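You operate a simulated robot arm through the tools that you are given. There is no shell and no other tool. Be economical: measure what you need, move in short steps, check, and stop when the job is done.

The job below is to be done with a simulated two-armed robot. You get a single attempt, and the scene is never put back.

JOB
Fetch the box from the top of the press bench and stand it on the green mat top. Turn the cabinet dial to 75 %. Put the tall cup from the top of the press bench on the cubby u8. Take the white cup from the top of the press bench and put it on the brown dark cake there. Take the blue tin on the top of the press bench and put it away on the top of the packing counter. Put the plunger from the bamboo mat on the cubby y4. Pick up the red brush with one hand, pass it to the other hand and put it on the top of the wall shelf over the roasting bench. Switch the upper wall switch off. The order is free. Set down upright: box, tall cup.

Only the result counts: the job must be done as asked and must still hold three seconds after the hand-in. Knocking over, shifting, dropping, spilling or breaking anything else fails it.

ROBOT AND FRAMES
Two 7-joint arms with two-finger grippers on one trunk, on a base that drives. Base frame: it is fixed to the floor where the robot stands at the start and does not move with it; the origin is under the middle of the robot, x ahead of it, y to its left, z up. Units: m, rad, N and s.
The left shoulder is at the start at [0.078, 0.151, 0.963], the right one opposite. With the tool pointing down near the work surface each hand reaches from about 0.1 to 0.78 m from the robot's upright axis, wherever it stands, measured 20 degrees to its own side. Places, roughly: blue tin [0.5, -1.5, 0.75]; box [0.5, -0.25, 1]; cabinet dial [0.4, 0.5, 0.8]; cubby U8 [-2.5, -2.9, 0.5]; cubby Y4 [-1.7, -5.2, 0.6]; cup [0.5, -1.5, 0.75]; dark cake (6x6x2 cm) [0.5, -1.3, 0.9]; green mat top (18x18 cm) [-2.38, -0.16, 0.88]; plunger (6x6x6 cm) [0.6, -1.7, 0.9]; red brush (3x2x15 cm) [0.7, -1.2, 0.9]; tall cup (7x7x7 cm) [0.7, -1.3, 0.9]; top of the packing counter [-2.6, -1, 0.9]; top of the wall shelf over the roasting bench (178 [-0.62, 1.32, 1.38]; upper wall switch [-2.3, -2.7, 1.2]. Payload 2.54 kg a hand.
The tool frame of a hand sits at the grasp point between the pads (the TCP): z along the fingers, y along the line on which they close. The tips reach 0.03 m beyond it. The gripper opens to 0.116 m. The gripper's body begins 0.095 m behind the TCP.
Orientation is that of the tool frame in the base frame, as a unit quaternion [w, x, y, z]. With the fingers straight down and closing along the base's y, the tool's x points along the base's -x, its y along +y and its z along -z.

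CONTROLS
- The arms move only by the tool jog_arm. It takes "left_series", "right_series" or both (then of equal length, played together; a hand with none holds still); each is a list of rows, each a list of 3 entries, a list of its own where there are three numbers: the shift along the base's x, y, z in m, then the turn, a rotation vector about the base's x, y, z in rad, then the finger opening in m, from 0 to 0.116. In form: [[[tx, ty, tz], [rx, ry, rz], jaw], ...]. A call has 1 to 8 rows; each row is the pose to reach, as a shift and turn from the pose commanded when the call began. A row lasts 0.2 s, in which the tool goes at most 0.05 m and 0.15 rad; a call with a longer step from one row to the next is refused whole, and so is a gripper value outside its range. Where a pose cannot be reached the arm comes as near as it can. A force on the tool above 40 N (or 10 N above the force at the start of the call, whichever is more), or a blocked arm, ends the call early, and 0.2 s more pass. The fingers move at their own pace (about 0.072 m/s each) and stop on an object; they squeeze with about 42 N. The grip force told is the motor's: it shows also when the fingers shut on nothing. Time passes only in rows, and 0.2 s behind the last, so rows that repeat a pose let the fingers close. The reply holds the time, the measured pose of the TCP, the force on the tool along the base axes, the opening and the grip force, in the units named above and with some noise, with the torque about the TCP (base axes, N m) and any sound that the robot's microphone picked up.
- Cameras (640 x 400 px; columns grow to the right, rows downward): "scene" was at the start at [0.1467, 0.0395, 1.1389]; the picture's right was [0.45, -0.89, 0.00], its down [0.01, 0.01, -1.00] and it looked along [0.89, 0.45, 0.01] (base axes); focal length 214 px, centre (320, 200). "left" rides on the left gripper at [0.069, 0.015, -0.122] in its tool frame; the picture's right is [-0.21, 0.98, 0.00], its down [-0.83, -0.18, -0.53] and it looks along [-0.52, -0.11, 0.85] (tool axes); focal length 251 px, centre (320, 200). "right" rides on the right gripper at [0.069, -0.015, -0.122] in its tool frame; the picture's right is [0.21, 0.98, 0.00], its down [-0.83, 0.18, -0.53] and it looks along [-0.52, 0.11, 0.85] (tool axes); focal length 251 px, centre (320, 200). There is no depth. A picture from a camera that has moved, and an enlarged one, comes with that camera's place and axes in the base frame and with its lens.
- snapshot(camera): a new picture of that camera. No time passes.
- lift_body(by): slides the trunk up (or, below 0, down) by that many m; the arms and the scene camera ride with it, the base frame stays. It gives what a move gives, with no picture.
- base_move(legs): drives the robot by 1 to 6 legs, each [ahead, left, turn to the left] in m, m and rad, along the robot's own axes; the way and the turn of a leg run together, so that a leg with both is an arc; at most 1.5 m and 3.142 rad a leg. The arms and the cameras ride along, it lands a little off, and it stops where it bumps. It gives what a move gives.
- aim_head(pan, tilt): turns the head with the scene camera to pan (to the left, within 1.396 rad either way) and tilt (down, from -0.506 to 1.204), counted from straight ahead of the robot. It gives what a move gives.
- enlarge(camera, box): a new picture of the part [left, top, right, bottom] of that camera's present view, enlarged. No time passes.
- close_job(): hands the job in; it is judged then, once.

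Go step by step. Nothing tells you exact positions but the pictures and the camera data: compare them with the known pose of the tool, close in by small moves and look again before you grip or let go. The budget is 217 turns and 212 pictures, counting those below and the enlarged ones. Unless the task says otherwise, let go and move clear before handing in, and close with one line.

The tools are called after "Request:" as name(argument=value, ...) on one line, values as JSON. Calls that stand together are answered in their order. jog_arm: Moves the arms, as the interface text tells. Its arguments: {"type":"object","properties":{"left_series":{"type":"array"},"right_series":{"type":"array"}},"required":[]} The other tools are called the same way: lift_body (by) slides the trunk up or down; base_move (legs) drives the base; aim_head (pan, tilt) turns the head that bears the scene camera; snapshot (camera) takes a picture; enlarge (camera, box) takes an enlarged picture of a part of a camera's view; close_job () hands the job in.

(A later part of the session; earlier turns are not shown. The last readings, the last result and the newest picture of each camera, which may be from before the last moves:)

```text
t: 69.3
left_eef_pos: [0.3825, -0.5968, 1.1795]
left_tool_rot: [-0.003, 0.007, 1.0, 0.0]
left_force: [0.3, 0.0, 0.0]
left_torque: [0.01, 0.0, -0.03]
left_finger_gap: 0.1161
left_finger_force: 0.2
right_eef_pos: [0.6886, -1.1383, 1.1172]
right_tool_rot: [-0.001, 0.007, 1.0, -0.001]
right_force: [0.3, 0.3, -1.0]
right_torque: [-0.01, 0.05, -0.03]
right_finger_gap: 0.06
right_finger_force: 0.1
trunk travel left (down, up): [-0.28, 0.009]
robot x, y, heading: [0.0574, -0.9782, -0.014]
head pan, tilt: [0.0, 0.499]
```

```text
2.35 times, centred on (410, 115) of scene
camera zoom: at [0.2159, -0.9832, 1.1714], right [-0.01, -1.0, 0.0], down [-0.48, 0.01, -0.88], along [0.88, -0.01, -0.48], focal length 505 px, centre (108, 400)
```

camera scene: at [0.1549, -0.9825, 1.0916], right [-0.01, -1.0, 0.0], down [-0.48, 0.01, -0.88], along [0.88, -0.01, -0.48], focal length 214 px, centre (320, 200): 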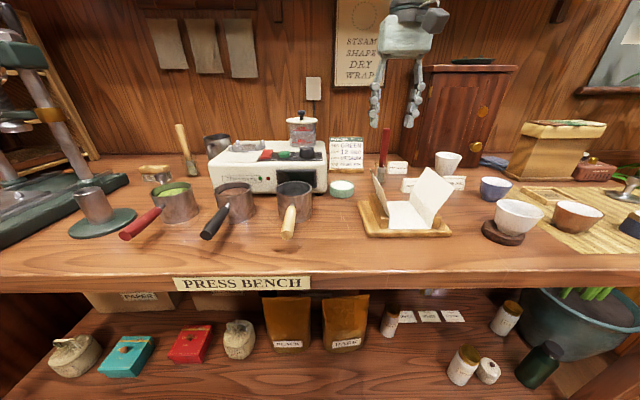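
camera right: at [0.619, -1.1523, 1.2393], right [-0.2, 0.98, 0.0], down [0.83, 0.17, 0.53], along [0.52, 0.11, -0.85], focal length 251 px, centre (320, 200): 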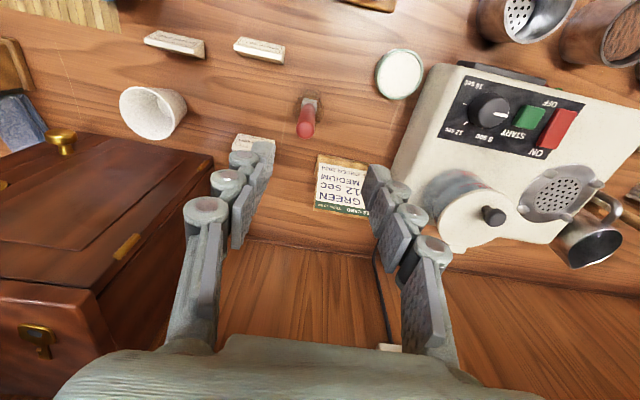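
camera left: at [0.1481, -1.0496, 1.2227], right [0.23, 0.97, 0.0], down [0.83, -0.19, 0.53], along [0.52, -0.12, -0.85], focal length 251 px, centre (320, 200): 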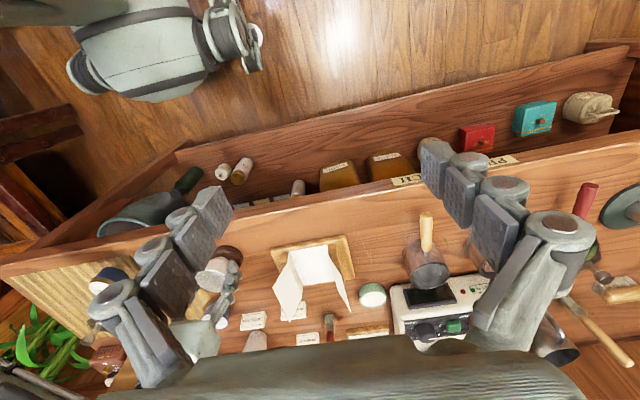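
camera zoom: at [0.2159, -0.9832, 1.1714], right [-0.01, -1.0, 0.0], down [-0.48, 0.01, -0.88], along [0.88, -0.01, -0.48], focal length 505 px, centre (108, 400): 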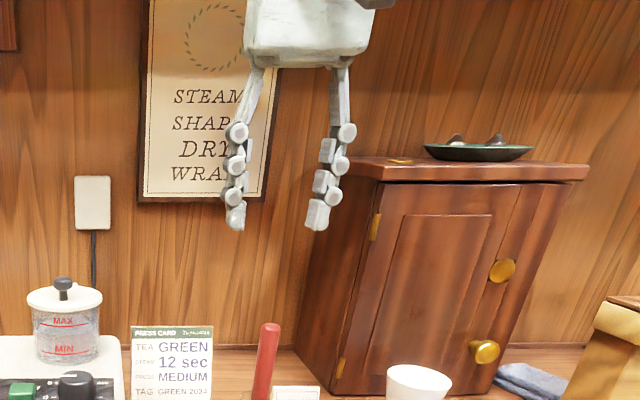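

Request:
jog_arm(right_series=[[[0.0074, -0.0147, -0.03], [0, 0, 0], 0.06], [[0.0074, -0.0147, -0.06], [0, 0, 0], 0.06], [[0.0074, -0.0147, -0.075], [0, 0, 0], 0.06], [[0.0074, -0.0147, -0.075], [0, 0, 0], 0.06]])

Request:
snapshot(camera="right")

Request:
enlarge(camera="scene", box=[350, 60, 470, 200])

```text
t: 70.3
left_eef_pos: [0.3799, -0.5963, 1.1796]
left_tool_rot: [-0.002, 0.007, 1.0, 0.001]
left_force: [1.1, -0.8, 0.3]
left_torque: [-0.01, -0.03, -0.01]
left_finger_gap: 0.116
left_finger_force: 0.0
right_eef_pos: [0.695, -1.1523, 1.0419]
right_tool_rot: [-0.001, 0.006, 1.0, 0.001]
right_force: [0.2, 0.9, -1.0]
right_torque: [0.02, 0.0, 0.01]
right_finger_gap: 0.0601
right_finger_force: 0.1
trunk travel left (down, up): [-0.28, 0.009]
robot x, y, heading: [0.057, -0.9832, -0.012]
head pan, tilt: [0.0, 0.499]
```

```text
144 pictures are left
camera right: at [0.625, -1.1666, 1.1646], right [-0.2, 0.98, 0.0], down [0.83, 0.17, 0.53], along [0.52, 0.11, -0.85], focal length 251 px, centre (320, 200)
```

right: 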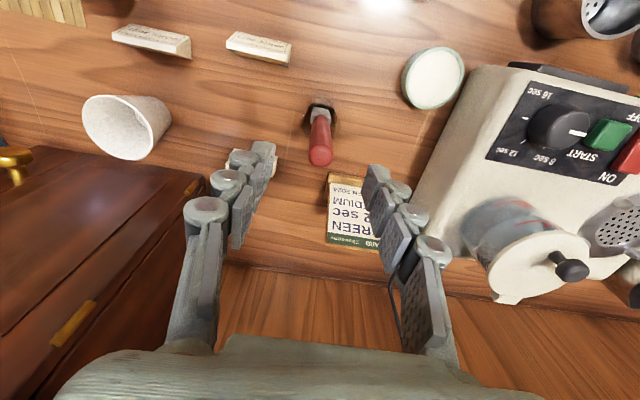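

```text
2.86 times, centred on (410, 130) of scene
camera zoom: at [0.2148, -0.9831, 1.1716], right [-0.01, -1.0, 0.0], down [-0.48, 0.01, -0.88], along [0.88, -0.01, -0.48], focal length 613 px, centre (63, 400)
```

zoom: 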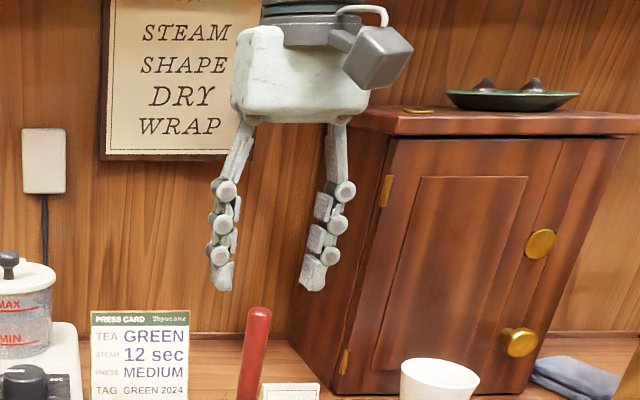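

Aligned. Descend and grip the handle.

Request:
jog_arm(right_series=[[[0.0, 0, -0.03], [0, 0, 0], 0.06], [[0.0, 0, -0.06], [0, 0, 0], 0.06], [[0.0, 0, -0.087], [0, 0, 0], 0.06], [[0.0, 0, -0.087], [0, 0, 0], 0.03], [[0.0, 0, -0.087], [0, 0, 0], 0.005], [[0.0, 0, -0.087], [0, 0, 0], 0.005], [[0.0, 0, -0.087], [0, 0, 0], 0.005]])

Request:
snapshot(camera="right")

```text
t: 72.0
left_eef_pos: [0.3803, -0.596, 1.1799]
left_tool_rot: [-0.002, 0.007, 1.0, 0.001]
left_force: [-0.7, -0.1, -0.3]
left_torque: [0.03, 0.02, -0.01]
left_finger_gap: 0.1158
left_finger_force: 0.1
right_eef_pos: [0.6953, -1.1532, 0.9556]
right_tool_rot: [0.0, 0.006, 1.0, 0.0]
right_force: [0.8, 0.4, 0.3]
right_torque: [-0.03, -0.01, 0.02]
right_finger_gap: 0.016
right_finger_force: 41.3
trunk travel left (down, up): [-0.28, 0.009]
robot x, y, heading: [0.0573, -0.9791, -0.01]
head pan, tilt: [0.0, 0.499]
```

```text
142 pictures are left
camera right: at [0.6252, -1.1667, 1.0776], right [-0.2, 0.98, 0.0], down [0.83, 0.17, 0.53], along [0.52, 0.11, -0.85], focal length 251 px, centre (320, 200)
```

right: 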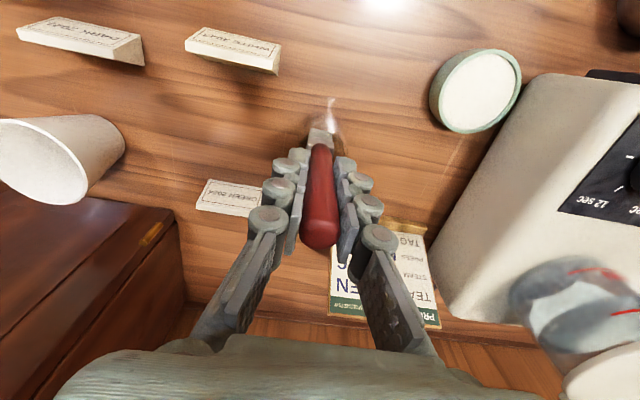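

Request:
jog_arm(right_series=[[[0, 0, 0.02], [0, 0, 0], 0.005], [[0, 0, 0.05], [0, 0, 0], 0.005], [[0, 0, 0.08], [0, 0, 0], 0.005], [[0, 0, 0.11], [0, 0, 0], 0.005], [[0, 0, 0.13], [0, 0, 0], 0.005]])

Request:
snapshot(camera="right")

Request:
snapshot(camera="scene")

```text
t: 73.2
left_eef_pos: [0.3803, -0.5956, 1.1791]
left_tool_rot: [-0.001, 0.007, 1.0, 0.001]
left_force: [-0.3, 0.4, 0.1]
left_torque: [-0.01, 0.0, -0.03]
left_finger_gap: 0.1162
left_finger_force: 0.0
right_eef_pos: [0.6947, -1.1522, 1.0879]
right_tool_rot: [0.0, 0.006, 1.0, 0.001]
right_force: [-0.2, -0.4, 0.6]
right_torque: [0.03, 0.0, 0.0]
right_finger_gap: 0.016
right_finger_force: 41.9
trunk travel left (down, up): [-0.28, 0.009]
robot x, y, heading: [0.0576, -0.982, -0.01]
head pan, tilt: [0.0, 0.499]
```

```text
141 pictures are left
camera right: at [0.6253, -1.1668, 1.2084], right [-0.2, 0.98, 0.0], down [0.83, 0.17, 0.53], along [0.52, 0.11, -0.85], focal length 251 px, centre (320, 200)
```

right: 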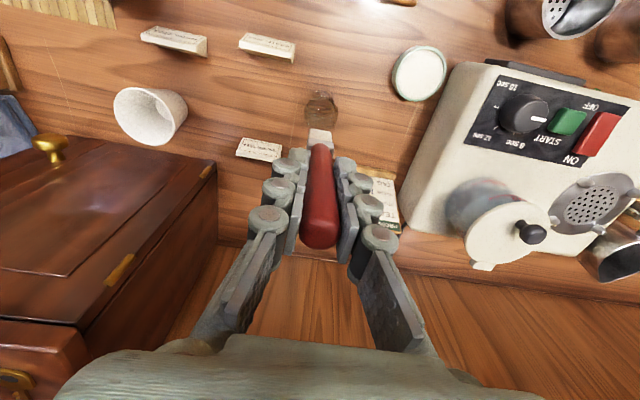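

```text
140 pictures are left
camera scene: at [0.2147, -0.9831, 1.1716], right [-0.01, -1.0, 0.0], down [-0.48, 0.01, -0.88], along [0.88, -0.01, -0.48], focal length 214 px, centre (320, 200)
```

scene: 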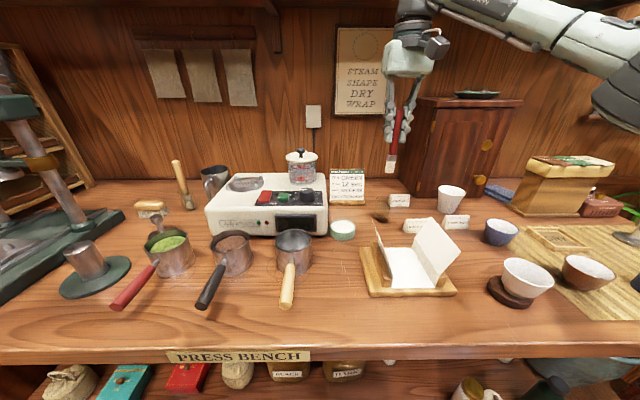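

The brush is free of its holder. I retract the hand, back off and turn to face the roasting bench (+y).

Request:
jog_arm(right_series=[[[-0.04, 0, 0.01], [0, 0, 0], 0.005], [[-0.08, 0, 0.02], [0, 0, 0], 0.005], [[-0.12, 0, 0.03], [0, 0, 0], 0.005], [[-0.16, 0, 0.03], [0, 0, 0], 0.005], [[-0.2, 0, 0.03], [0, 0, 0], 0.005], [[-0.24, 0, 0.03], [0, 0, 0], 0.005]])

Request:
base_move(legs=[[-0.25, 0, 0], [0, 0, 1.571]])

Request:
aim_head(pan=0.0, tilt=0.1)

Request:
snapshot(camera="scene")

Request:
aim_head(pan=1.1, tilt=0.4)

Request:
snapshot(camera="scene")

```text
t: 74.5
left_eef_pos: [0.3806, -0.5958, 1.18]
left_tool_rot: [-0.002, 0.007, 1.0, 0.002]
left_force: [-0.3, 0.2, -0.4]
left_torque: [0.03, 0.02, 0.02]
left_finger_gap: 0.116
left_finger_force: 0.0
right_eef_pos: [0.4532, -1.1529, 1.1162]
right_tool_rot: [0.0, 0.007, 1.0, 0.0]
right_force: [-0.7, 0.3, -0.1]
right_torque: [-0.04, 0.0, 0.0]
right_finger_gap: 0.0164
right_finger_force: 41.7
trunk travel left (down, up): [-0.28, 0.009]
robot x, y, heading: [0.059, -0.9793, -0.009]
head pan, tilt: [0.0, 0.499]
```

```text
t: 80.2
left_eef_pos: [-0.571, -0.6469, 1.1794]
left_tool_rot: [-0.002, -0.696, 0.718, -0.001]
left_force: [0.0, -0.4, 0.7]
left_torque: [0.0, -0.01, -0.01]
left_finger_gap: 0.1159
left_finger_force: 0.2
right_eef_pos: [-0.0119, -0.5841, 1.1161]
right_tool_rot: [0.0, -0.696, 0.718, 0.0]
right_force: [-0.3, -0.5, -1.1]
right_torque: [0.0, 0.0, -0.02]
right_finger_gap: 0.0159
right_finger_force: 41.6
trunk travel left (down, up): [-0.28, 0.009]
robot x, y, heading: [-0.193, -0.9772, 1.539]
head pan, tilt: [0.0, 0.499]
```

```text
t: 81.1
left_eef_pos: [-0.5709, -0.6466, 1.1793]
left_tool_rot: [-0.002, -0.695, 0.719, -0.001]
left_force: [-0.3, 0.1, -0.1]
left_torque: [-0.03, 0.03, -0.02]
left_finger_gap: 0.116
left_finger_force: 0.0
right_eef_pos: [-0.0109, -0.5837, 1.1153]
right_tool_rot: [0.0, -0.696, 0.718, 0.0]
right_force: [0.5, 0.1, 0.2]
right_torque: [-0.01, -0.02, 0.0]
right_finger_gap: 0.0161
right_finger_force: 42.2
trunk travel left (down, up): [-0.28, 0.009]
robot x, y, heading: [-0.193, -0.9743, 1.536]
head pan, tilt: [0.0, 0.099]
```

```text
139 pictures are left
camera scene: at [-0.188, -0.8182, 1.2086], right [1.0, -0.03, 0.0], down [0.0, -0.1, -0.99], along [0.03, 0.99, -0.1], focal length 214 px, centre (320, 200)
```

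scene: 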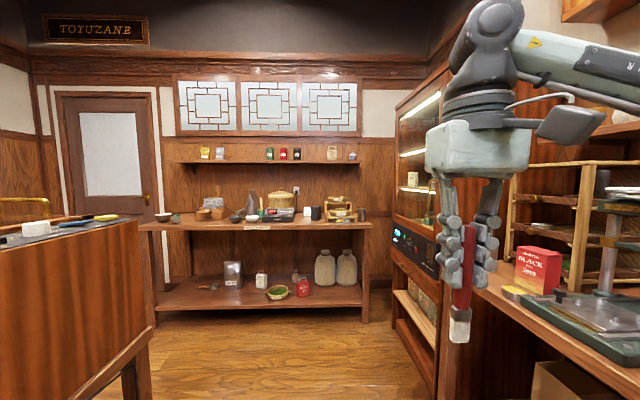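

```text
t: 82.5
left_eef_pos: [-0.5706, -0.6457, 1.1793]
left_tool_rot: [-0.002, -0.695, 0.719, 0.0]
left_force: [-0.3, 0.1, -0.6]
left_torque: [-0.03, 0.0, 0.0]
left_finger_gap: 0.1163
left_finger_force: 0.1
right_eef_pos: [-0.0112, -0.5831, 1.1154]
right_tool_rot: [0.0, -0.695, 0.719, 0.0]
right_force: [0.7, -0.5, -0.3]
right_torque: [0.03, -0.02, 0.01]
right_finger_gap: 0.016
right_finger_force: 41.6
trunk travel left (down, up): [-0.28, 0.009]
robot x, y, heading: [-0.1921, -0.9788, 1.539]
head pan, tilt: [1.1, 0.4]
```

```text
138 pictures are left
camera scene: at [-0.272, -0.8655, 1.1807], right [0.48, 0.88, 0.0], down [0.34, -0.19, -0.92], along [-0.81, 0.45, -0.39], focal length 214 px, centre (320, 200)
```

scene: 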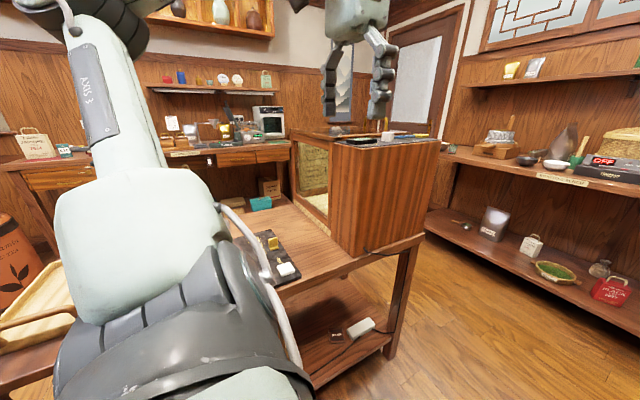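

The shelf is ahead at z≈1.38 with free gaps near x≈-0.2 and x≈-0.9; the island lies to the left. I drive forward to open floor for the handover.

Request:
base_move(legs=[[0.95, 0.1, 0.03]])

Request:
aim_head(pan=0.0, tilt=0.1)

Request:
snapshot(camera="scene")

```text
t: 87.4
left_eef_pos: [-0.6653, 0.2871, 1.1795]
left_tool_rot: [-0.003, -0.707, 0.708, -0.001]
left_force: [0.5, 1.3, 0.5]
left_torque: [-0.04, 0.03, -0.02]
left_finger_gap: 0.116
left_finger_force: 0.0
right_eef_pos: [-0.1077, 0.3679, 1.1145]
right_tool_rot: [0.0, 0.707, -0.707, 0.0]
right_force: [-0.5, 0.4, -0.8]
right_torque: [-0.03, -0.01, -0.02]
right_finger_gap: 0.0161
right_finger_force: 42.2
trunk travel left (down, up): [-0.28, 0.009]
robot x, y, heading: [-0.2794, -0.0328, 1.571]
head pan, tilt: [1.1, 0.4]
```

```text
t: 88.7
left_eef_pos: [-0.6647, 0.2866, 1.1785]
left_tool_rot: [-0.002, -0.707, 0.708, -0.001]
left_force: [-0.2, 0.7, -0.7]
left_torque: [-0.02, 0.01, -0.01]
left_finger_gap: 0.1156
left_finger_force: 0.0
right_eef_pos: [-0.1083, 0.367, 1.1152]
right_tool_rot: [0.0, 0.707, -0.707, 0.0]
right_force: [0.5, -0.1, 0.1]
right_torque: [-0.02, -0.01, -0.02]
right_finger_gap: 0.0159
right_finger_force: 41.7
trunk travel left (down, up): [-0.28, 0.009]
robot x, y, heading: [-0.276, -0.0317, 1.569]
head pan, tilt: [0.0, 0.099]
```

```text
137 pictures are left
camera scene: at [-0.2777, 0.1275, 1.2086], right [1.0, 0.0, 0.0], down [0.0, -0.1, -0.99], along [0.0, 0.99, -0.1], focal length 214 px, centre (320, 200)
```

scene: 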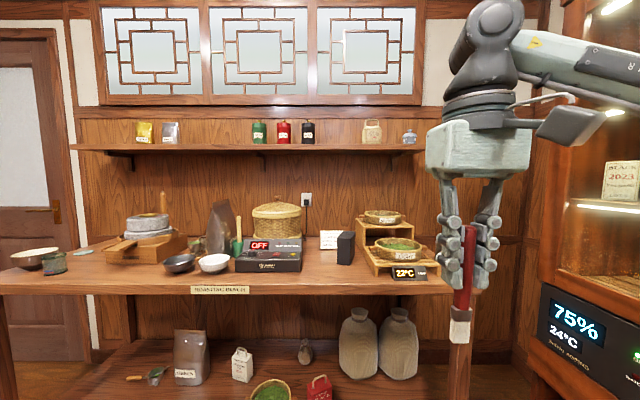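

The dial still shows 75 %. Now the handover: right tool turns to point left, left tool turns to point right, face to face.

Request:
jog_arm(right_series=[[[-0.005, 0, 0.01], [0, 0.15, 0], 0.005], [[-0.01, 0, 0.02], [0, 0.3, 0], 0.005], [[-0.015, 0, 0.03], [0, 0.45, 0], 0.005], [[-0.02, 0, 0.035], [0, 0.6, 0], 0.005], [[-0.025, 0, 0.035], [0, 0.75, 0], 0.005], [[-0.03, 0, 0.035], [0, 0.9, 0], 0.005], [[-0.035, 0, 0.035], [0, 1.05, 0], 0.005], [[-0.04, 0, 0.035], [0, 1.2, 0], 0.005]], left_series=[[[0.01, 0.01, 0], [0, -0.15, 0], 0.116], [[0.02, 0.02, 0], [0, -0.3, 0], 0.1], [[0.03, 0.03, 0], [0, -0.45, 0], 0.09], [[0.04, 0.04, 0], [0, -0.6, 0], 0.09], [[0.05, 0.05, 0], [0, -0.75, 0], 0.09], [[0.06, 0.06, 0], [0, -0.9, 0], 0.09], [[0.07, 0.07, -0.01], [0, -1.05, 0], 0.09], [[0.08, 0.073, -0.02], [0, -1.2, 0], 0.09]])

Request:
jog_arm(right_series=[[[-0.01, 0, 0], [0, 0.15, 0], 0.005], [[-0.02, 0, 0], [0, 0.3, 0], 0.005], [[-0.03, 0, 0], [0, 0.371, 0], 0.005], [[-0.052, 0, 0], [0, 0.371, 0], 0.005], [[-0.052, 0, 0], [0, 0.371, 0], 0.005]], left_series=[[[0.03, 0, 0], [0, -0.15, 0], 0.09], [[0.06, 0, 0], [0, -0.3, 0], 0.09], [[0.09, 0, -0.01], [0, -0.371, 0], 0.09], [[0.12, 0, -0.01], [0, -0.371, 0], 0.09], [[0.15, 0, -0.01], [0, -0.371, 0], 0.09]])

Request:
snapshot(camera="scene")

Request:
snapshot(camera="left")

```text
t: 90.5
left_eef_pos: [-0.5851, 0.36, 1.1577]
left_tool_rot: [0.398, -0.583, 0.584, -0.401]
left_force: [0.1, -0.3, 0.3]
left_torque: [-0.03, 0.0, -0.01]
left_finger_gap: 0.0901
left_finger_force: 0.1
right_eef_pos: [-0.1495, 0.3686, 1.1508]
right_tool_rot: [-0.4, -0.582, 0.584, 0.4]
right_force: [0.1, 1.4, -0.5]
right_torque: [-0.03, -0.03, 0.01]
right_finger_gap: 0.0159
right_finger_force: 41.8
trunk travel left (down, up): [-0.28, 0.009]
robot x, y, heading: [-0.2777, -0.028, 1.569]
head pan, tilt: [0.0, 0.099]
```

```text
t: 91.7
left_eef_pos: [-0.4331, 0.3593, 1.1499]
left_tool_rot: [0.498, -0.499, 0.502, -0.501]
left_force: [1.5, -1.2, 1.0]
left_torque: [-0.04, 0.04, 0.07]
left_finger_gap: 0.0901
left_finger_force: 0.0
left hand out of reach, approached as far as the arm can: row 1, 2
right_eef_pos: [-0.1992, 0.3667, 1.1515]
right_tool_rot: [0.501, 0.5, -0.5, -0.5]
right_force: [0.7, -0.4, 0.1]
right_torque: [0.0, -0.09, -0.09]
right_finger_gap: 0.0159
right_finger_force: 41.7
trunk travel left (down, up): [-0.28, 0.009]
robot x, y, heading: [-0.2726, -0.032, 1.569]
head pan, tilt: [0.0, 0.099]
```

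```text
136 pictures are left
camera scene: at [-0.2762, 0.1263, 1.2091], right [1.0, 0.0, 0.0], down [0.0, -0.1, -1.0], along [0.0, 1.0, -0.1], focal length 214 px, centre (320, 200)
```

scene: 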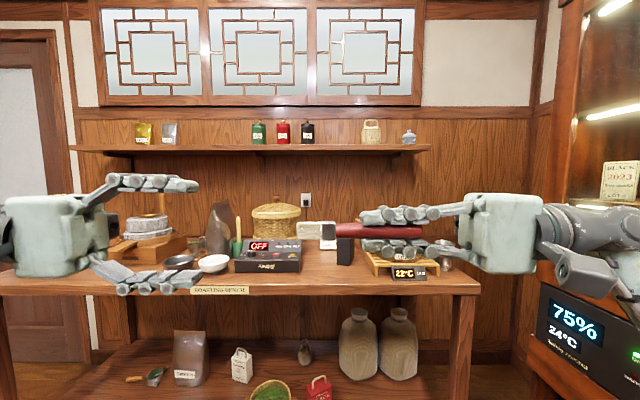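

```text
135 pictures are left
camera left: at [-0.5543, 0.2889, 1.1363], right [0.0, 0.21, -0.98], down [-0.53, 0.83, 0.18], along [0.85, 0.52, 0.11], focal length 251 px, centre (320, 200)
```

left: 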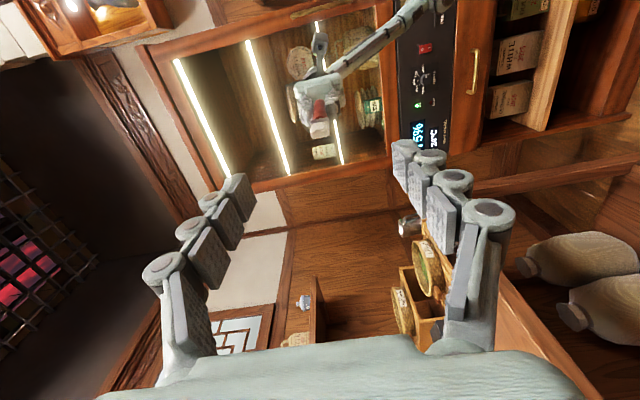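

Request:
enlarge(camera="scene", box=[270, 190, 400, 270])

Request:
enlarge(camera="left", box=[260, 60, 400, 180])

```text
4.92 times, centred on (335, 230) of scene
camera zoom: at [-0.2762, 0.1263, 1.2091], right [1.0, 0.0, 0.0], down [0.0, -0.1, -1.0], along [0.0, 1.0, -0.1], focal length 1056 px, centre (246, 52)
```

zoom: 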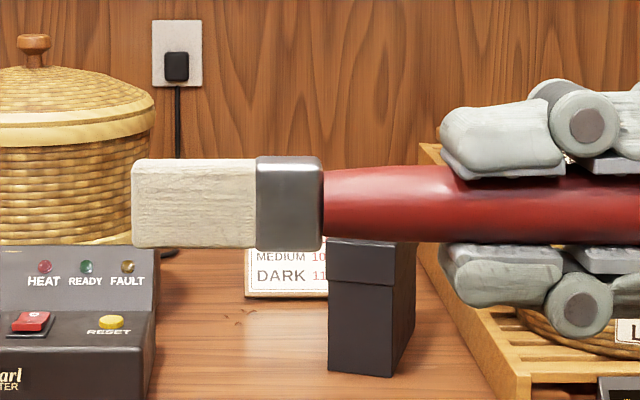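

```text
3.33 times, centred on (330, 120) of left
camera zoom: at [-0.5543, 0.2889, 1.1363], right [0.0, 0.21, -0.98], down [-0.53, 0.83, 0.18], along [0.85, 0.52, 0.11], focal length 838 px, centre (287, 467)
```

zoom: 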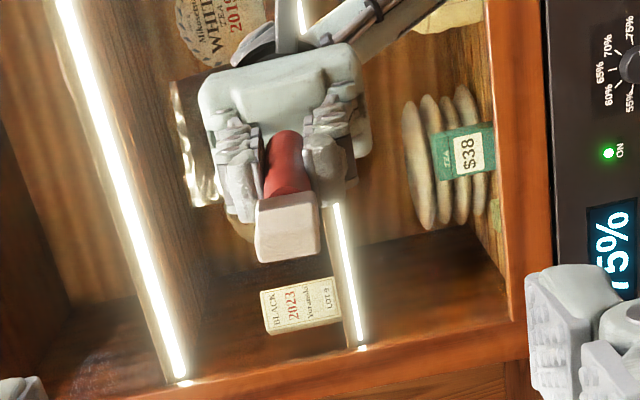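

Brush bristle end is at x≈-0.303, axis y 0.367, z 1.151. I turn the left hand 90° about its axis so it takes the 3 cm side, then slide on.

Request:
jog_arm(left_series=[[[0, 0.002, 0], [0.15, 0, 0], 0.09], [[0, 0.004, 0], [0.3, 0, 0], 0.09], [[0, 0.006, 0], [0.45, 0, 0], 0.09], [[0, 0.008, 0.001], [0.6, 0, 0], 0.09], [[0, 0.008, 0.001], [0.75, 0, 0], 0.09], [[0, 0.008, 0.001], [0.9, 0, 0], 0.09], [[0, 0.008, 0.001], [1.05, 0, 0], 0.09], [[0, 0.008, 0.001], [1.2, 0, 0], 0.09]])

Request:
jog_arm(left_series=[[[0, 0, 0], [0.15, 0, 0], 0.09], [[0, 0, 0], [0.3, 0, 0], 0.09], [[0.02, 0, 0], [0.371, 0, 0], 0.09], [[0.05, 0, 0], [0.371, 0, 0], 0.09], [[0.07, 0, 0], [0.371, 0, 0], 0.09]])

Request:
snapshot(camera="left")

Request:
snapshot(camera="scene")

```text
t: 93.5
left_eef_pos: [-0.4356, 0.3683, 1.1507]
left_tool_rot: [0.693, -0.13, 0.697, -0.129]
left_force: [0.1, -0.2, 0.0]
left_torque: [0.0, 0.0, -0.06]
left_finger_gap: 0.0899
left_finger_force: 0.0
right_eef_pos: [-0.2009, 0.3671, 1.1499]
right_tool_rot: [0.499, 0.5, -0.5, -0.5]
right_force: [0.5, -0.3, -0.3]
right_torque: [-0.03, 0.03, -0.01]
right_finger_gap: 0.016
right_finger_force: 42.0
trunk travel left (down, up): [-0.28, 0.009]
robot x, y, heading: [-0.2796, -0.0345, 1.571]
head pan, tilt: [0.0, 0.099]
```

```text
t: 94.7
left_eef_pos: [-0.3649, 0.3683, 1.1494]
left_tool_rot: [0.705, 0.0, 0.709, 0.001]
left_force: [-0.2, 0.1, 0.0]
left_torque: [0.02, -0.03, -0.01]
left_finger_gap: 0.09
left_finger_force: 0.0
right_eef_pos: [-0.2009, 0.368, 1.1488]
right_tool_rot: [0.501, 0.5, -0.499, -0.5]
right_force: [-0.4, 0.6, 0.5]
right_torque: [-0.01, -0.02, -0.01]
right_finger_gap: 0.0159
right_finger_force: 42.2
trunk travel left (down, up): [-0.28, 0.009]
robot x, y, heading: [-0.2734, -0.0312, 1.569]
head pan, tilt: [0.0, 0.099]
```

```text
132 pictures are left
camera left: at [-0.4857, 0.3818, 1.0826], right [0.0, 0.98, 0.22], down [-0.53, -0.18, 0.83], along [0.85, -0.11, 0.52], focal length 251 px, centre (320, 200)
```

left: 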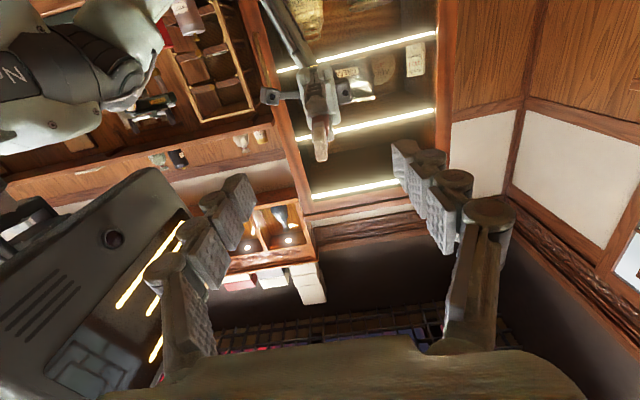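

```text
131 pictures are left
camera scene: at [-0.2775, 0.1276, 1.2086], right [1.0, 0.0, 0.0], down [0.0, -0.1, -0.99], along [0.0, 0.99, -0.1], focal length 214 px, centre (320, 200)
```

scene: 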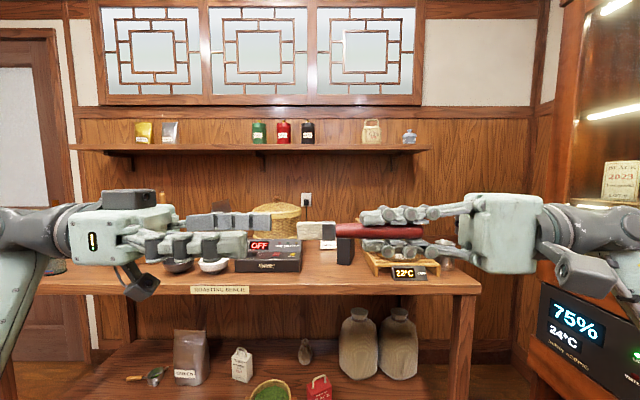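

Request:
jog_arm(left_series=[[[0.03, -0.0005, 0], [0, 0, 0], 0.08], [[0.06, -0.0005, 0], [0, 0, 0], 0.07], [[0.072, -0.0005, 0], [0, 0, 0], 0.06], [[0.072, -0.0005, 0], [0, 0, 0], 0.06]])

Request:
enlarge(camera="scene", box=[220, 180, 400, 280])

Request:
snapshot(camera="left")

```text
t: 95.7
left_eef_pos: [-0.2916, 0.3674, 1.1505]
left_tool_rot: [0.706, -0.001, 0.709, 0.001]
left_force: [-0.9, -0.2, -0.5]
left_torque: [-0.03, -0.03, 0.01]
left_finger_gap: 0.0597
left_finger_force: 0.1
right_eef_pos: [-0.1998, 0.3682, 1.1493]
right_tool_rot: [-0.5, -0.5, 0.501, 0.5]
right_force: [-0.6, -0.3, -0.8]
right_torque: [-0.02, -0.04, -0.01]
right_finger_gap: 0.0158
right_finger_force: 41.3
trunk travel left (down, up): [-0.28, 0.009]
robot x, y, heading: [-0.276, -0.0296, 1.575]
head pan, tilt: [0.0, 0.099]
```

```text
3.56 times, centred on (310, 230) of scene
camera zoom: at [-0.2776, 0.1275, 1.2086], right [1.0, 0.0, 0.0], down [0.0, -0.1, -1.0], along [0.0, 1.0, -0.1], focal length 763 px, centre (356, 93)
```

zoom: 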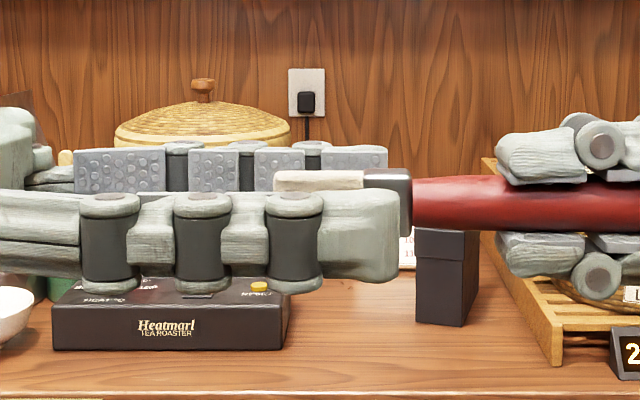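

```text
129 pictures are left
camera left: at [-0.4138, 0.3809, 1.0831], right [0.0, 0.98, 0.22], down [-0.53, -0.18, 0.83], along [0.85, -0.11, 0.52], focal length 251 px, centre (320, 200)
```

left: 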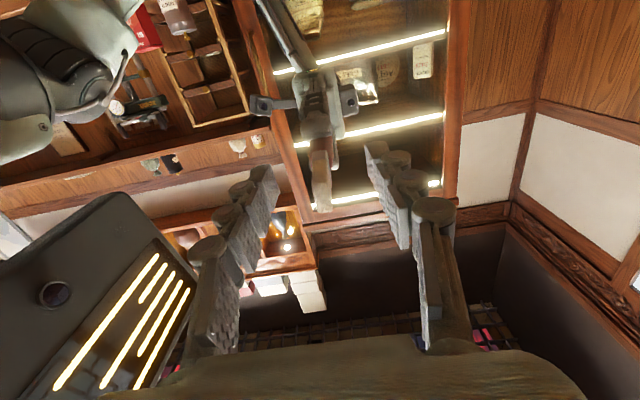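

The bristle block is between the left fingers. Close left, and then open right.

Request:
jog_arm(left_series=[[[0, 0, 0], [0, 0, 0], 0.03], [[0, 0, 0], [0, 0, 0], 0.01], [[0, 0, 0], [0, 0, 0], 0.01], [[0, 0, 0], [0, 0, 0], 0.01]])

Request:
jog_arm(right_series=[[[0, 0, 0], [0, 0, 0], 0.03], [[0, 0, 0], [0, 0, 0], 0.06], [[0.02, 0, 0], [0, 0, 0], 0.08], [[0.06, 0, 0], [0, 0, 0], 0.08], [[0.1, 0, 0], [0, 0, 0], 0.08], [[0.14, -0.02, 0], [0, 0, 0], 0.08]])

Request:
snapshot(camera="scene")

Request:
snapshot(camera="left")

```text
t: 96.7
left_eef_pos: [-0.2933, 0.3665, 1.1512]
left_tool_rot: [0.706, 0.0, 0.708, 0.0]
left_force: [2.1, 3.5, 0.6]
left_torque: [0.03, -0.05, 0.05]
left_finger_gap: 0.012
left_finger_force: 1.6
right_eef_pos: [-0.2015, 0.367, 1.1496]
right_tool_rot: [0.501, 0.5, -0.5, -0.5]
right_force: [-1.5, -3.4, -1.0]
right_torque: [-0.01, -0.03, 0.24]
right_finger_gap: 0.0156
right_finger_force: 41.9
trunk travel left (down, up): [-0.28, 0.009]
robot x, y, heading: [-0.2729, -0.0314, 1.57]
head pan, tilt: [0.0, 0.099]
```

```text
t: 98.1
left_eef_pos: [-0.2923, 0.3673, 1.1498]
left_tool_rot: [0.705, -0.001, 0.709, 0.002]
left_force: [0.3, -0.8, -0.4]
left_torque: [-0.02, 0.01, -0.01]
left_finger_gap: 0.01
left_finger_force: 0.0
right_eef_pos: [-0.0611, 0.3473, 1.1504]
right_tool_rot: [0.5, 0.5, -0.5, -0.5]
right_force: [-0.1, -0.2, -0.3]
right_torque: [0.0, 0.0, -0.01]
right_finger_gap: 0.0803
right_finger_force: 0.1
trunk travel left (down, up): [-0.28, 0.009]
robot x, y, heading: [-0.2756, -0.0334, 1.568]
head pan, tilt: [0.0, 0.099]
```

```text
128 pictures are left
camera scene: at [-0.2773, 0.1273, 1.2087], right [1.0, 0.0, 0.0], down [0.0, -0.1, -1.0], along [0.0, 1.0, -0.1], focal length 214 px, centre (320, 200)
```

scene: 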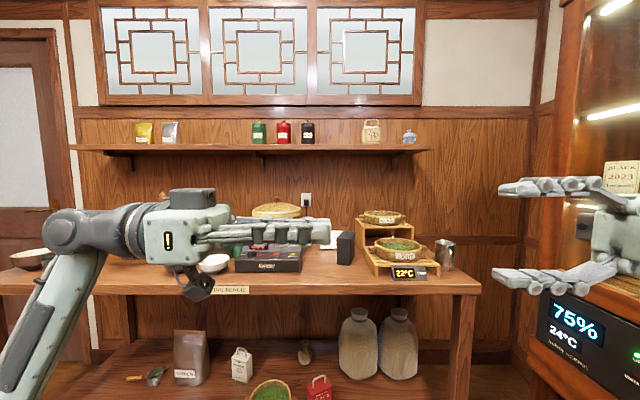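

```text
127 pictures are left
camera left: at [-0.4137, 0.3808, 1.0833], right [0.0, 0.98, 0.22], down [-0.53, -0.18, 0.83], along [0.85, -0.11, 0.52], focal length 251 px, centre (320, 200)
```

left: 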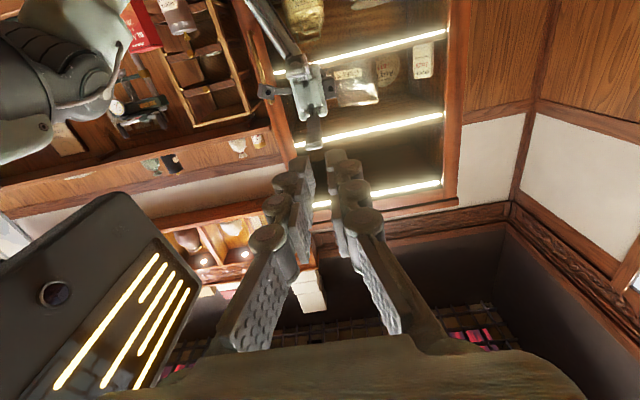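

The left fingers had not really gripped (the block is thinner than I commanded), so the brush has dropped. I look for it on the floor.

Request:
aim_head(pan=0.0, tilt=1.1)

Request:
snapshot(camera="scene")

```text
t: 99.4
left_eef_pos: [-0.2929, 0.3673, 1.1493]
left_tool_rot: [0.706, 0.0, 0.709, 0.001]
left_force: [-0.6, -0.7, -0.7]
left_torque: [-0.02, 0.04, -0.01]
left_finger_gap: 0.0102
left_finger_force: 0.0
right_eef_pos: [-0.0612, 0.3491, 1.1513]
right_tool_rot: [0.5, 0.501, -0.5, -0.5]
right_force: [0.7, -0.8, 0.4]
right_torque: [-0.02, -0.01, 0.03]
right_finger_gap: 0.08
right_finger_force: 0.0
trunk travel left (down, up): [-0.28, 0.009]
robot x, y, heading: [-0.273, -0.036, 1.567]
head pan, tilt: [0.0, 1.1]
```

```text
126 pictures are left
camera scene: at [-0.2776, 0.0987, 1.1239], right [1.0, 0.0, 0.0], down [0.0, -0.89, -0.45], along [0.0, 0.45, -0.89], focal length 214 px, centre (320, 200)
```

scene: 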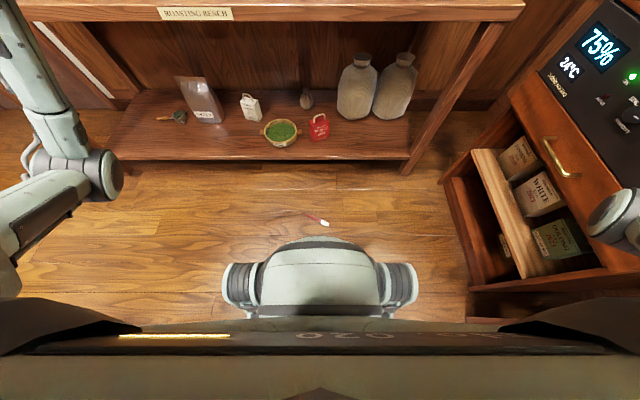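

The brush lies on the floor around (-0.28, 0.53). I enlarge for its orientation.

Request:
enlarge(camera="scene", box=[285, 195, 355, 245])

```text
8.00 times, centred on (320, 220) of scene
camera zoom: at [-0.2776, 0.0987, 1.1239], right [1.0, 0.0, 0.0], down [0.0, -0.89, -0.45], along [0.0, 0.45, -0.89], focal length 1716 px, centre (320, 40)
```

zoom: 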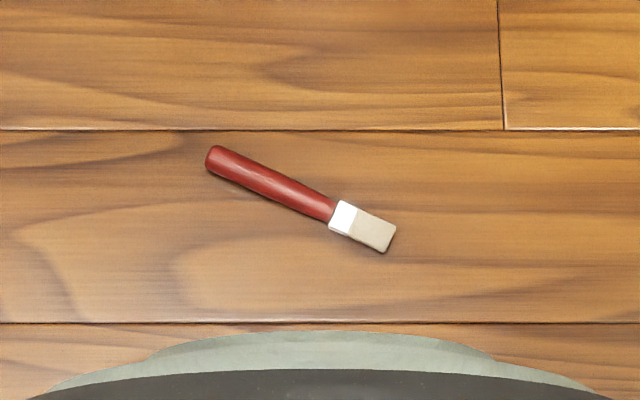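

I'll fold both hands back, lower the trunk fully, and test how low the right hand gets with the tool down.

Request:
jog_arm(right_series=[[[0, 0, 0], [0, -0.15, 0], 0.06], [[0, 0, 0], [0, -0.3, 0], 0.06], [[0, 0, 0], [0, -0.45, 0], 0.06], [[-0.01, 0, 0], [0, -0.6, 0], 0.06], [[-0.02, 0, 0], [0, -0.75, 0], 0.06], [[-0.03, 0, 0], [0, -0.9, 0], 0.06], [[-0.04, 0, 0], [0, -1.05, 0], 0.06], [[-0.05, 0, 0], [0, -1.2, 0], 0.06]], left_series=[[[-0.02, 0, 0], [-0.15, 0, 0], 0.06], [[-0.05, 0, 0], [-0.3, 0, 0], 0.06], [[-0.08, 0, 0], [-0.45, 0, 0], 0.06], [[-0.11, 0, 0], [-0.6, 0, 0], 0.06], [[-0.14, 0, 0], [-0.75, 0, 0], 0.06], [[-0.17, 0, 0], [-0.9, 0, 0], 0.06], [[-0.17, 0, 0], [-1.05, 0, 0], 0.06], [[-0.17, 0, 0], [-1.2, 0, 0], 0.06]])

Request:
jog_arm(right_series=[[[0, 0, 0], [0, -0.15, 0], 0.06], [[0, 0, 0], [0, -0.3, 0], 0.06], [[0, 0, 0], [0, -0.371, 0], 0.06], [[0, 0, 0], [0, -0.371, 0], 0.06]], left_series=[[[-0.02, 0, 0], [-0.15, 0, 0], 0.06], [[-0.04, 0, 0], [-0.3, 0, 0], 0.06], [[-0.06, 0, 0], [-0.371, 0, 0], 0.06], [[-0.06, 0, 0], [-0.371, 0, 0], 0.06]])

Request:
lift_body(by=-0.28)

Request:
snapshot(camera="scene")

```text
t: 101.2
left_eef_pos: [-0.4644, 0.3673, 1.1508]
left_tool_rot: [0.582, -0.4, 0.585, -0.399]
left_force: [0.4, 0.6, -0.5]
left_torque: [0.01, -0.02, 0.0]
left_finger_gap: 0.0601
left_finger_force: 0.1
right_eef_pos: [-0.1113, 0.3478, 1.1508]
right_tool_rot: [-0.131, -0.694, 0.696, 0.13]
right_force: [0.5, -0.3, 0.7]
right_torque: [-0.01, -0.01, 0.01]
right_finger_gap: 0.0603
right_finger_force: 0.0
trunk travel left (down, up): [-0.28, 0.009]
robot x, y, heading: [-0.2781, -0.0343, 1.574]
head pan, tilt: [0.0, 1.1]
```

```text
t: 102.2
left_eef_pos: [-0.5229, 0.3665, 1.1507]
left_tool_rot: [-0.498, 0.499, -0.501, 0.501]
left_force: [-0.9, 0.4, -0.2]
left_torque: [-0.03, 0.0, -0.01]
left_finger_gap: 0.0597
left_finger_force: 0.1
right_eef_pos: [-0.1104, 0.3475, 1.1506]
right_tool_rot: [0.0, -0.707, 0.707, 0.0]
right_force: [-0.5, -0.3, -0.1]
right_torque: [-0.02, -0.02, -0.01]
right_finger_gap: 0.0599
right_finger_force: 0.2
trunk travel left (down, up): [-0.28, 0.009]
robot x, y, heading: [-0.2765, -0.0304, 1.57]
head pan, tilt: [0.0, 1.1]
```

```text
t: 105.0
left_eef_pos: [-0.5221, 0.3674, 0.8717]
left_tool_rot: [0.498, -0.5, 0.502, -0.499]
left_force: [0.0, -1.4, -0.1]
left_torque: [0.01, -0.01, -0.01]
left_finger_gap: 0.0602
left_finger_force: 0.0
right_eef_pos: [-0.1109, 0.3475, 0.8706]
right_tool_rot: [0.001, -0.707, 0.707, 0.0]
right_force: [0.6, -1.3, -0.5]
right_torque: [-0.04, 0.0, -0.01]
right_finger_gap: 0.06
right_finger_force: 0.0
trunk travel left (down, up): [0.0, 0.289]
robot x, y, heading: [-0.2746, -0.0342, 1.571]
head pan, tilt: [0.0, 1.1]
```

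```text
124 pictures are left
camera scene: at [-0.2776, 0.0986, 0.8439], right [1.0, 0.0, 0.0], down [0.0, -0.89, -0.45], along [0.0, 0.45, -0.89], focal length 214 px, centre (320, 200)
```

scene: 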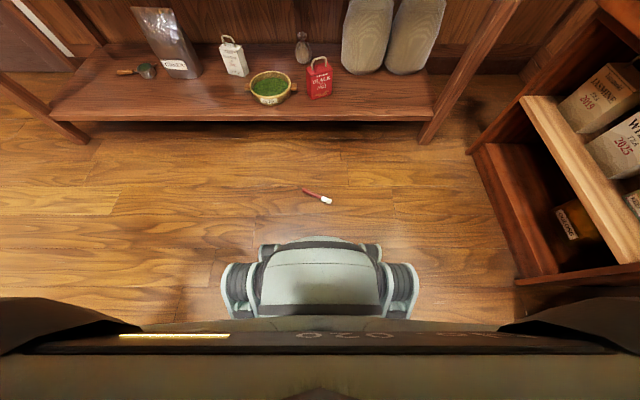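

The view shows the brush in front of the base. I move so that it lies about 0.46 ahead and 0.12 to the right.

Request:
base_move(legs=[[0.12, 0.16, 0]])

Request:
snapshot(camera="scene")

Request:
snapshot(camera="right")

```text
t: 107.2
left_eef_pos: [-0.682, 0.4861, 0.8704]
left_tool_rot: [0.499, -0.498, 0.502, -0.5]
left_force: [-1.3, -0.3, 0.5]
left_torque: [0.03, 0.01, 0.01]
left_finger_gap: 0.06
left_finger_force: 0.0
right_eef_pos: [-0.2688, 0.4656, 0.87]
right_tool_rot: [0.0, -0.706, 0.708, 0.001]
right_force: [-0.2, -0.2, 0.4]
right_torque: [-0.01, -0.02, 0.03]
right_finger_gap: 0.0599
right_finger_force: 0.0
trunk travel left (down, up): [0.0, 0.289]
robot x, y, heading: [-0.4371, 0.0876, 1.571]
head pan, tilt: [0.0, 1.1]
```

```text
123 pictures are left
camera scene: at [-0.4368, 0.2169, 0.8439], right [1.0, 0.0, 0.0], down [0.0, -0.89, -0.45], along [0.0, 0.45, -0.89], focal length 214 px, centre (320, 200)
```

scene: 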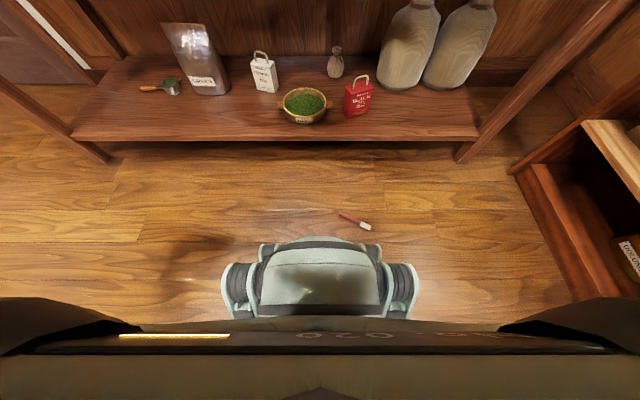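

```text
122 pictures are left
camera right: at [-0.2553, 0.3972, 0.992], right [-0.98, -0.21, 0.0], down [-0.18, 0.83, 0.53], along [-0.11, 0.52, -0.85], focal length 251 px, centre (320, 200)
```

right: 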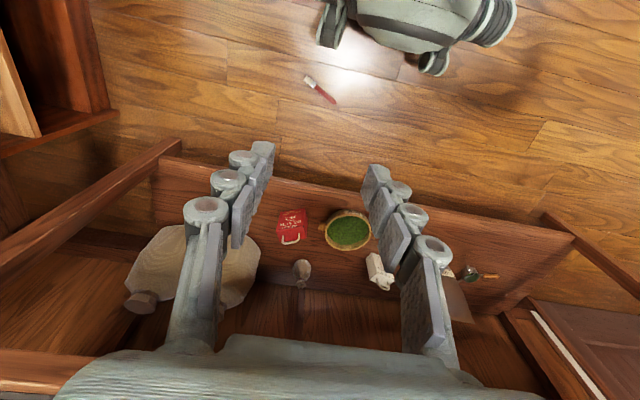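

Geometry confirmed. I turn the right hand square to the handle and descend.

Request:
jog_arm(right_series=[[[-0.007, 0.011, -0.04], [0, 0, 0.14], 0.06], [[-0.014, 0.022, -0.08], [0, 0, 0.28], 0.06], [[-0.021, 0.033, -0.12], [0, 0, 0.42], 0.06], [[-0.028, 0.044, -0.16], [0, 0, 0.56], 0.06], [[-0.035, 0.055, -0.2], [0, 0, 0.7], 0.06], [[-0.042, 0.066, -0.24], [0, 0, 0.84], 0.06], [[-0.049, 0.077, -0.28], [0, 0, 0.98], 0.06], [[-0.054, 0.089, -0.32], [0, 0, 1.105], 0.06]])

Request:
jog_arm(right_series=[[[0, 0, -0.045], [0, 0, 0], 0.06], [[0, 0, -0.09], [0, 0, 0], 0.06], [[0, 0, -0.135], [0, 0, 0], 0.06], [[0, 0, -0.18], [0, 0, 0], 0.06], [[0, 0, -0.225], [0, 0, 0], 0.06], [[0, 0, -0.27], [0, 0, 0], 0.06], [[0, 0, -0.315], [0, 0, 0], 0.06], [[0, 0, -0.36], [0, 0, 0], 0.06]])

Request:
snapshot(camera="right")

```text
t: 109.0
left_eef_pos: [-0.6808, 0.4855, 0.8721]
left_tool_rot: [0.498, -0.499, 0.502, -0.5]
left_force: [0.4, -0.1, -0.3]
left_torque: [-0.02, 0.01, -0.02]
left_finger_gap: 0.06
left_finger_force: 0.0
right_eef_pos: [-0.3262, 0.5557, 0.5508]
right_tool_rot: [0.0, 0.973, -0.23, 0.0]
right_force: [0.0, 0.2, 0.5]
right_torque: [0.0, 0.0, -0.01]
right_finger_gap: 0.0599
right_finger_force: 0.0
trunk travel left (down, up): [0.0, 0.289]
robot x, y, heading: [-0.4396, 0.0872, 1.577]
head pan, tilt: [0.0, 1.1]
```

```text
t: 110.8
left_eef_pos: [-0.6822, 0.4858, 0.8708]
left_tool_rot: [0.499, -0.498, 0.503, -0.5]
left_force: [1.2, -0.2, 0.4]
left_torque: [-0.01, 0.02, -0.01]
left_finger_gap: 0.0601
left_finger_force: 0.1
right_eef_pos: [-0.3233, 0.5555, 0.1902]
right_tool_rot: [0.0, 0.973, -0.232, 0.0]
right_force: [0.0, 0.2, -0.2]
right_torque: [-0.02, 0.02, -0.02]
right_finger_gap: 0.06
right_finger_force: 0.0
trunk travel left (down, up): [0.0, 0.289]
robot x, y, heading: [-0.4341, 0.083, 1.57]
head pan, tilt: [0.0, 1.1]
```

```text
121 pictures are left
camera right: at [-0.2557, 0.5385, 0.3114], right [-0.25, -0.97, 0.0], down [-0.82, 0.21, 0.53], along [-0.52, 0.13, -0.85], focal length 251 px, centre (320, 200)
```

right: 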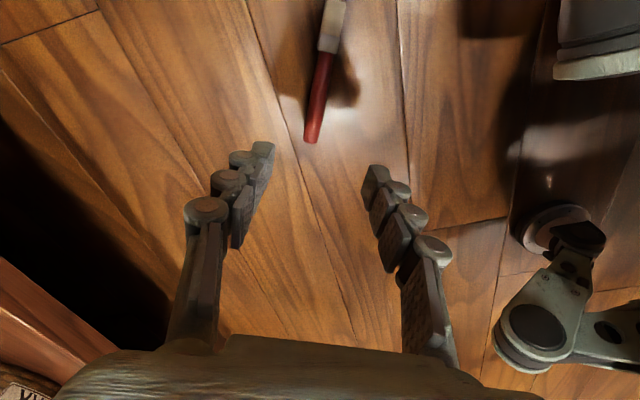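

Request:
jog_arm(right_series=[[[0.005, 0.001, -0.04], [0, 0, 0.03], 0.06], [[0.005, 0.001, -0.08], [0, 0, 0.03], 0.06], [[0.005, 0.001, -0.12], [0, 0, 0.03], 0.06], [[0.005, 0.001, -0.12], [0, 0, 0.03], 0.06]])

Request:
snapshot(camera="right")

```text
t: 111.8
left_eef_pos: [-0.682, 0.4854, 0.8712]
left_tool_rot: [0.498, -0.499, 0.502, -0.501]
left_force: [0.2, 0.1, 0.4]
left_torque: [0.04, 0.03, -0.01]
left_finger_gap: 0.0601
left_finger_force: 0.1
right_eef_pos: [-0.3185, 0.5496, 0.0879]
right_tool_rot: [-0.001, 0.976, -0.218, 0.001]
right_force: [-0.6, 0.1, 0.2]
right_torque: [-0.01, -0.01, 0.04]
right_finger_gap: 0.06
right_finger_force: 0.1
right hand out of reach, approached as far as the arm can: row 3, 4
trunk travel left (down, up): [0.0, 0.289]
robot x, y, heading: [-0.4372, 0.0909, 1.568]
head pan, tilt: [0.0, 1.1]
```

```text
120 pictures are left
camera right: at [-0.2493, 0.5351, 0.2105], right [-0.22, -0.98, 0.0], down [-0.82, 0.19, 0.53], along [-0.52, 0.12, -0.85], focal length 251 px, centre (320, 200)
```

right: 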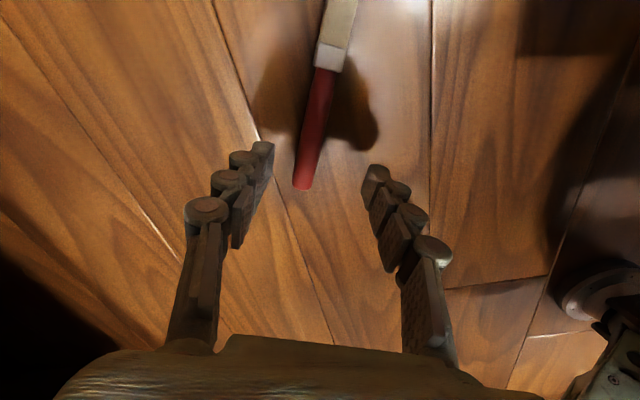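

Out of reach by 5 cm; I raise the hand and drive 9 cm closer.

Request:
jog_arm(right_series=[[[0, -0.02, 0.04], [0, 0, 0], 0.06], [[0, -0.05, 0.08], [0, 0, 0], 0.06], [[0, -0.085, 0.1], [0, 0, 0], 0.06]])

Request:
base_move(legs=[[0.09, 0, 0]])

Request:
snapshot(camera="right")

```text
t: 112.6
left_eef_pos: [-0.6823, 0.4862, 0.8691]
left_tool_rot: [0.499, -0.499, 0.502, -0.501]
left_force: [0.1, -0.1, -0.5]
left_torque: [-0.02, -0.01, 0.02]
left_finger_gap: 0.0601
left_finger_force: 0.1
right_eef_pos: [-0.3196, 0.4652, 0.1892]
right_tool_rot: [0.0, 0.976, -0.217, 0.0]
right_force: [-0.1, 0.7, -1.0]
right_torque: [-0.01, 0.01, 0.0]
right_finger_gap: 0.0599
right_finger_force: 0.1
trunk travel left (down, up): [0.0, 0.289]
robot x, y, heading: [-0.4385, 0.0888, 1.566]
head pan, tilt: [0.0, 1.1]
```

```text
t: 113.7
left_eef_pos: [-0.6825, 0.5755, 0.8721]
left_tool_rot: [0.498, -0.498, 0.503, -0.501]
left_force: [0.3, 0.1, -0.7]
left_torque: [0.02, 0.03, -0.04]
left_finger_gap: 0.0597
left_finger_force: 0.0
right_eef_pos: [-0.3185, 0.5557, 0.1877]
right_tool_rot: [0.0, 0.976, -0.216, -0.001]
right_force: [0.9, 1.3, 0.0]
right_torque: [-0.04, 0.03, 0.04]
right_finger_gap: 0.0602
right_finger_force: 0.0
trunk travel left (down, up): [0.0, 0.289]
robot x, y, heading: [-0.4362, 0.177, 1.568]
head pan, tilt: [0.0, 1.1]
```

```text
119 pictures are left
camera right: at [-0.2507, 0.5408, 0.3105], right [-0.22, -0.98, 0.0], down [-0.83, 0.19, 0.53], along [-0.52, 0.12, -0.85], focal length 251 px, centre (320, 200)
```

right: 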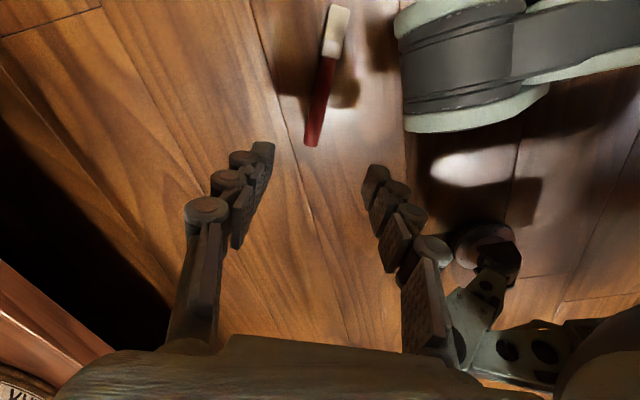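

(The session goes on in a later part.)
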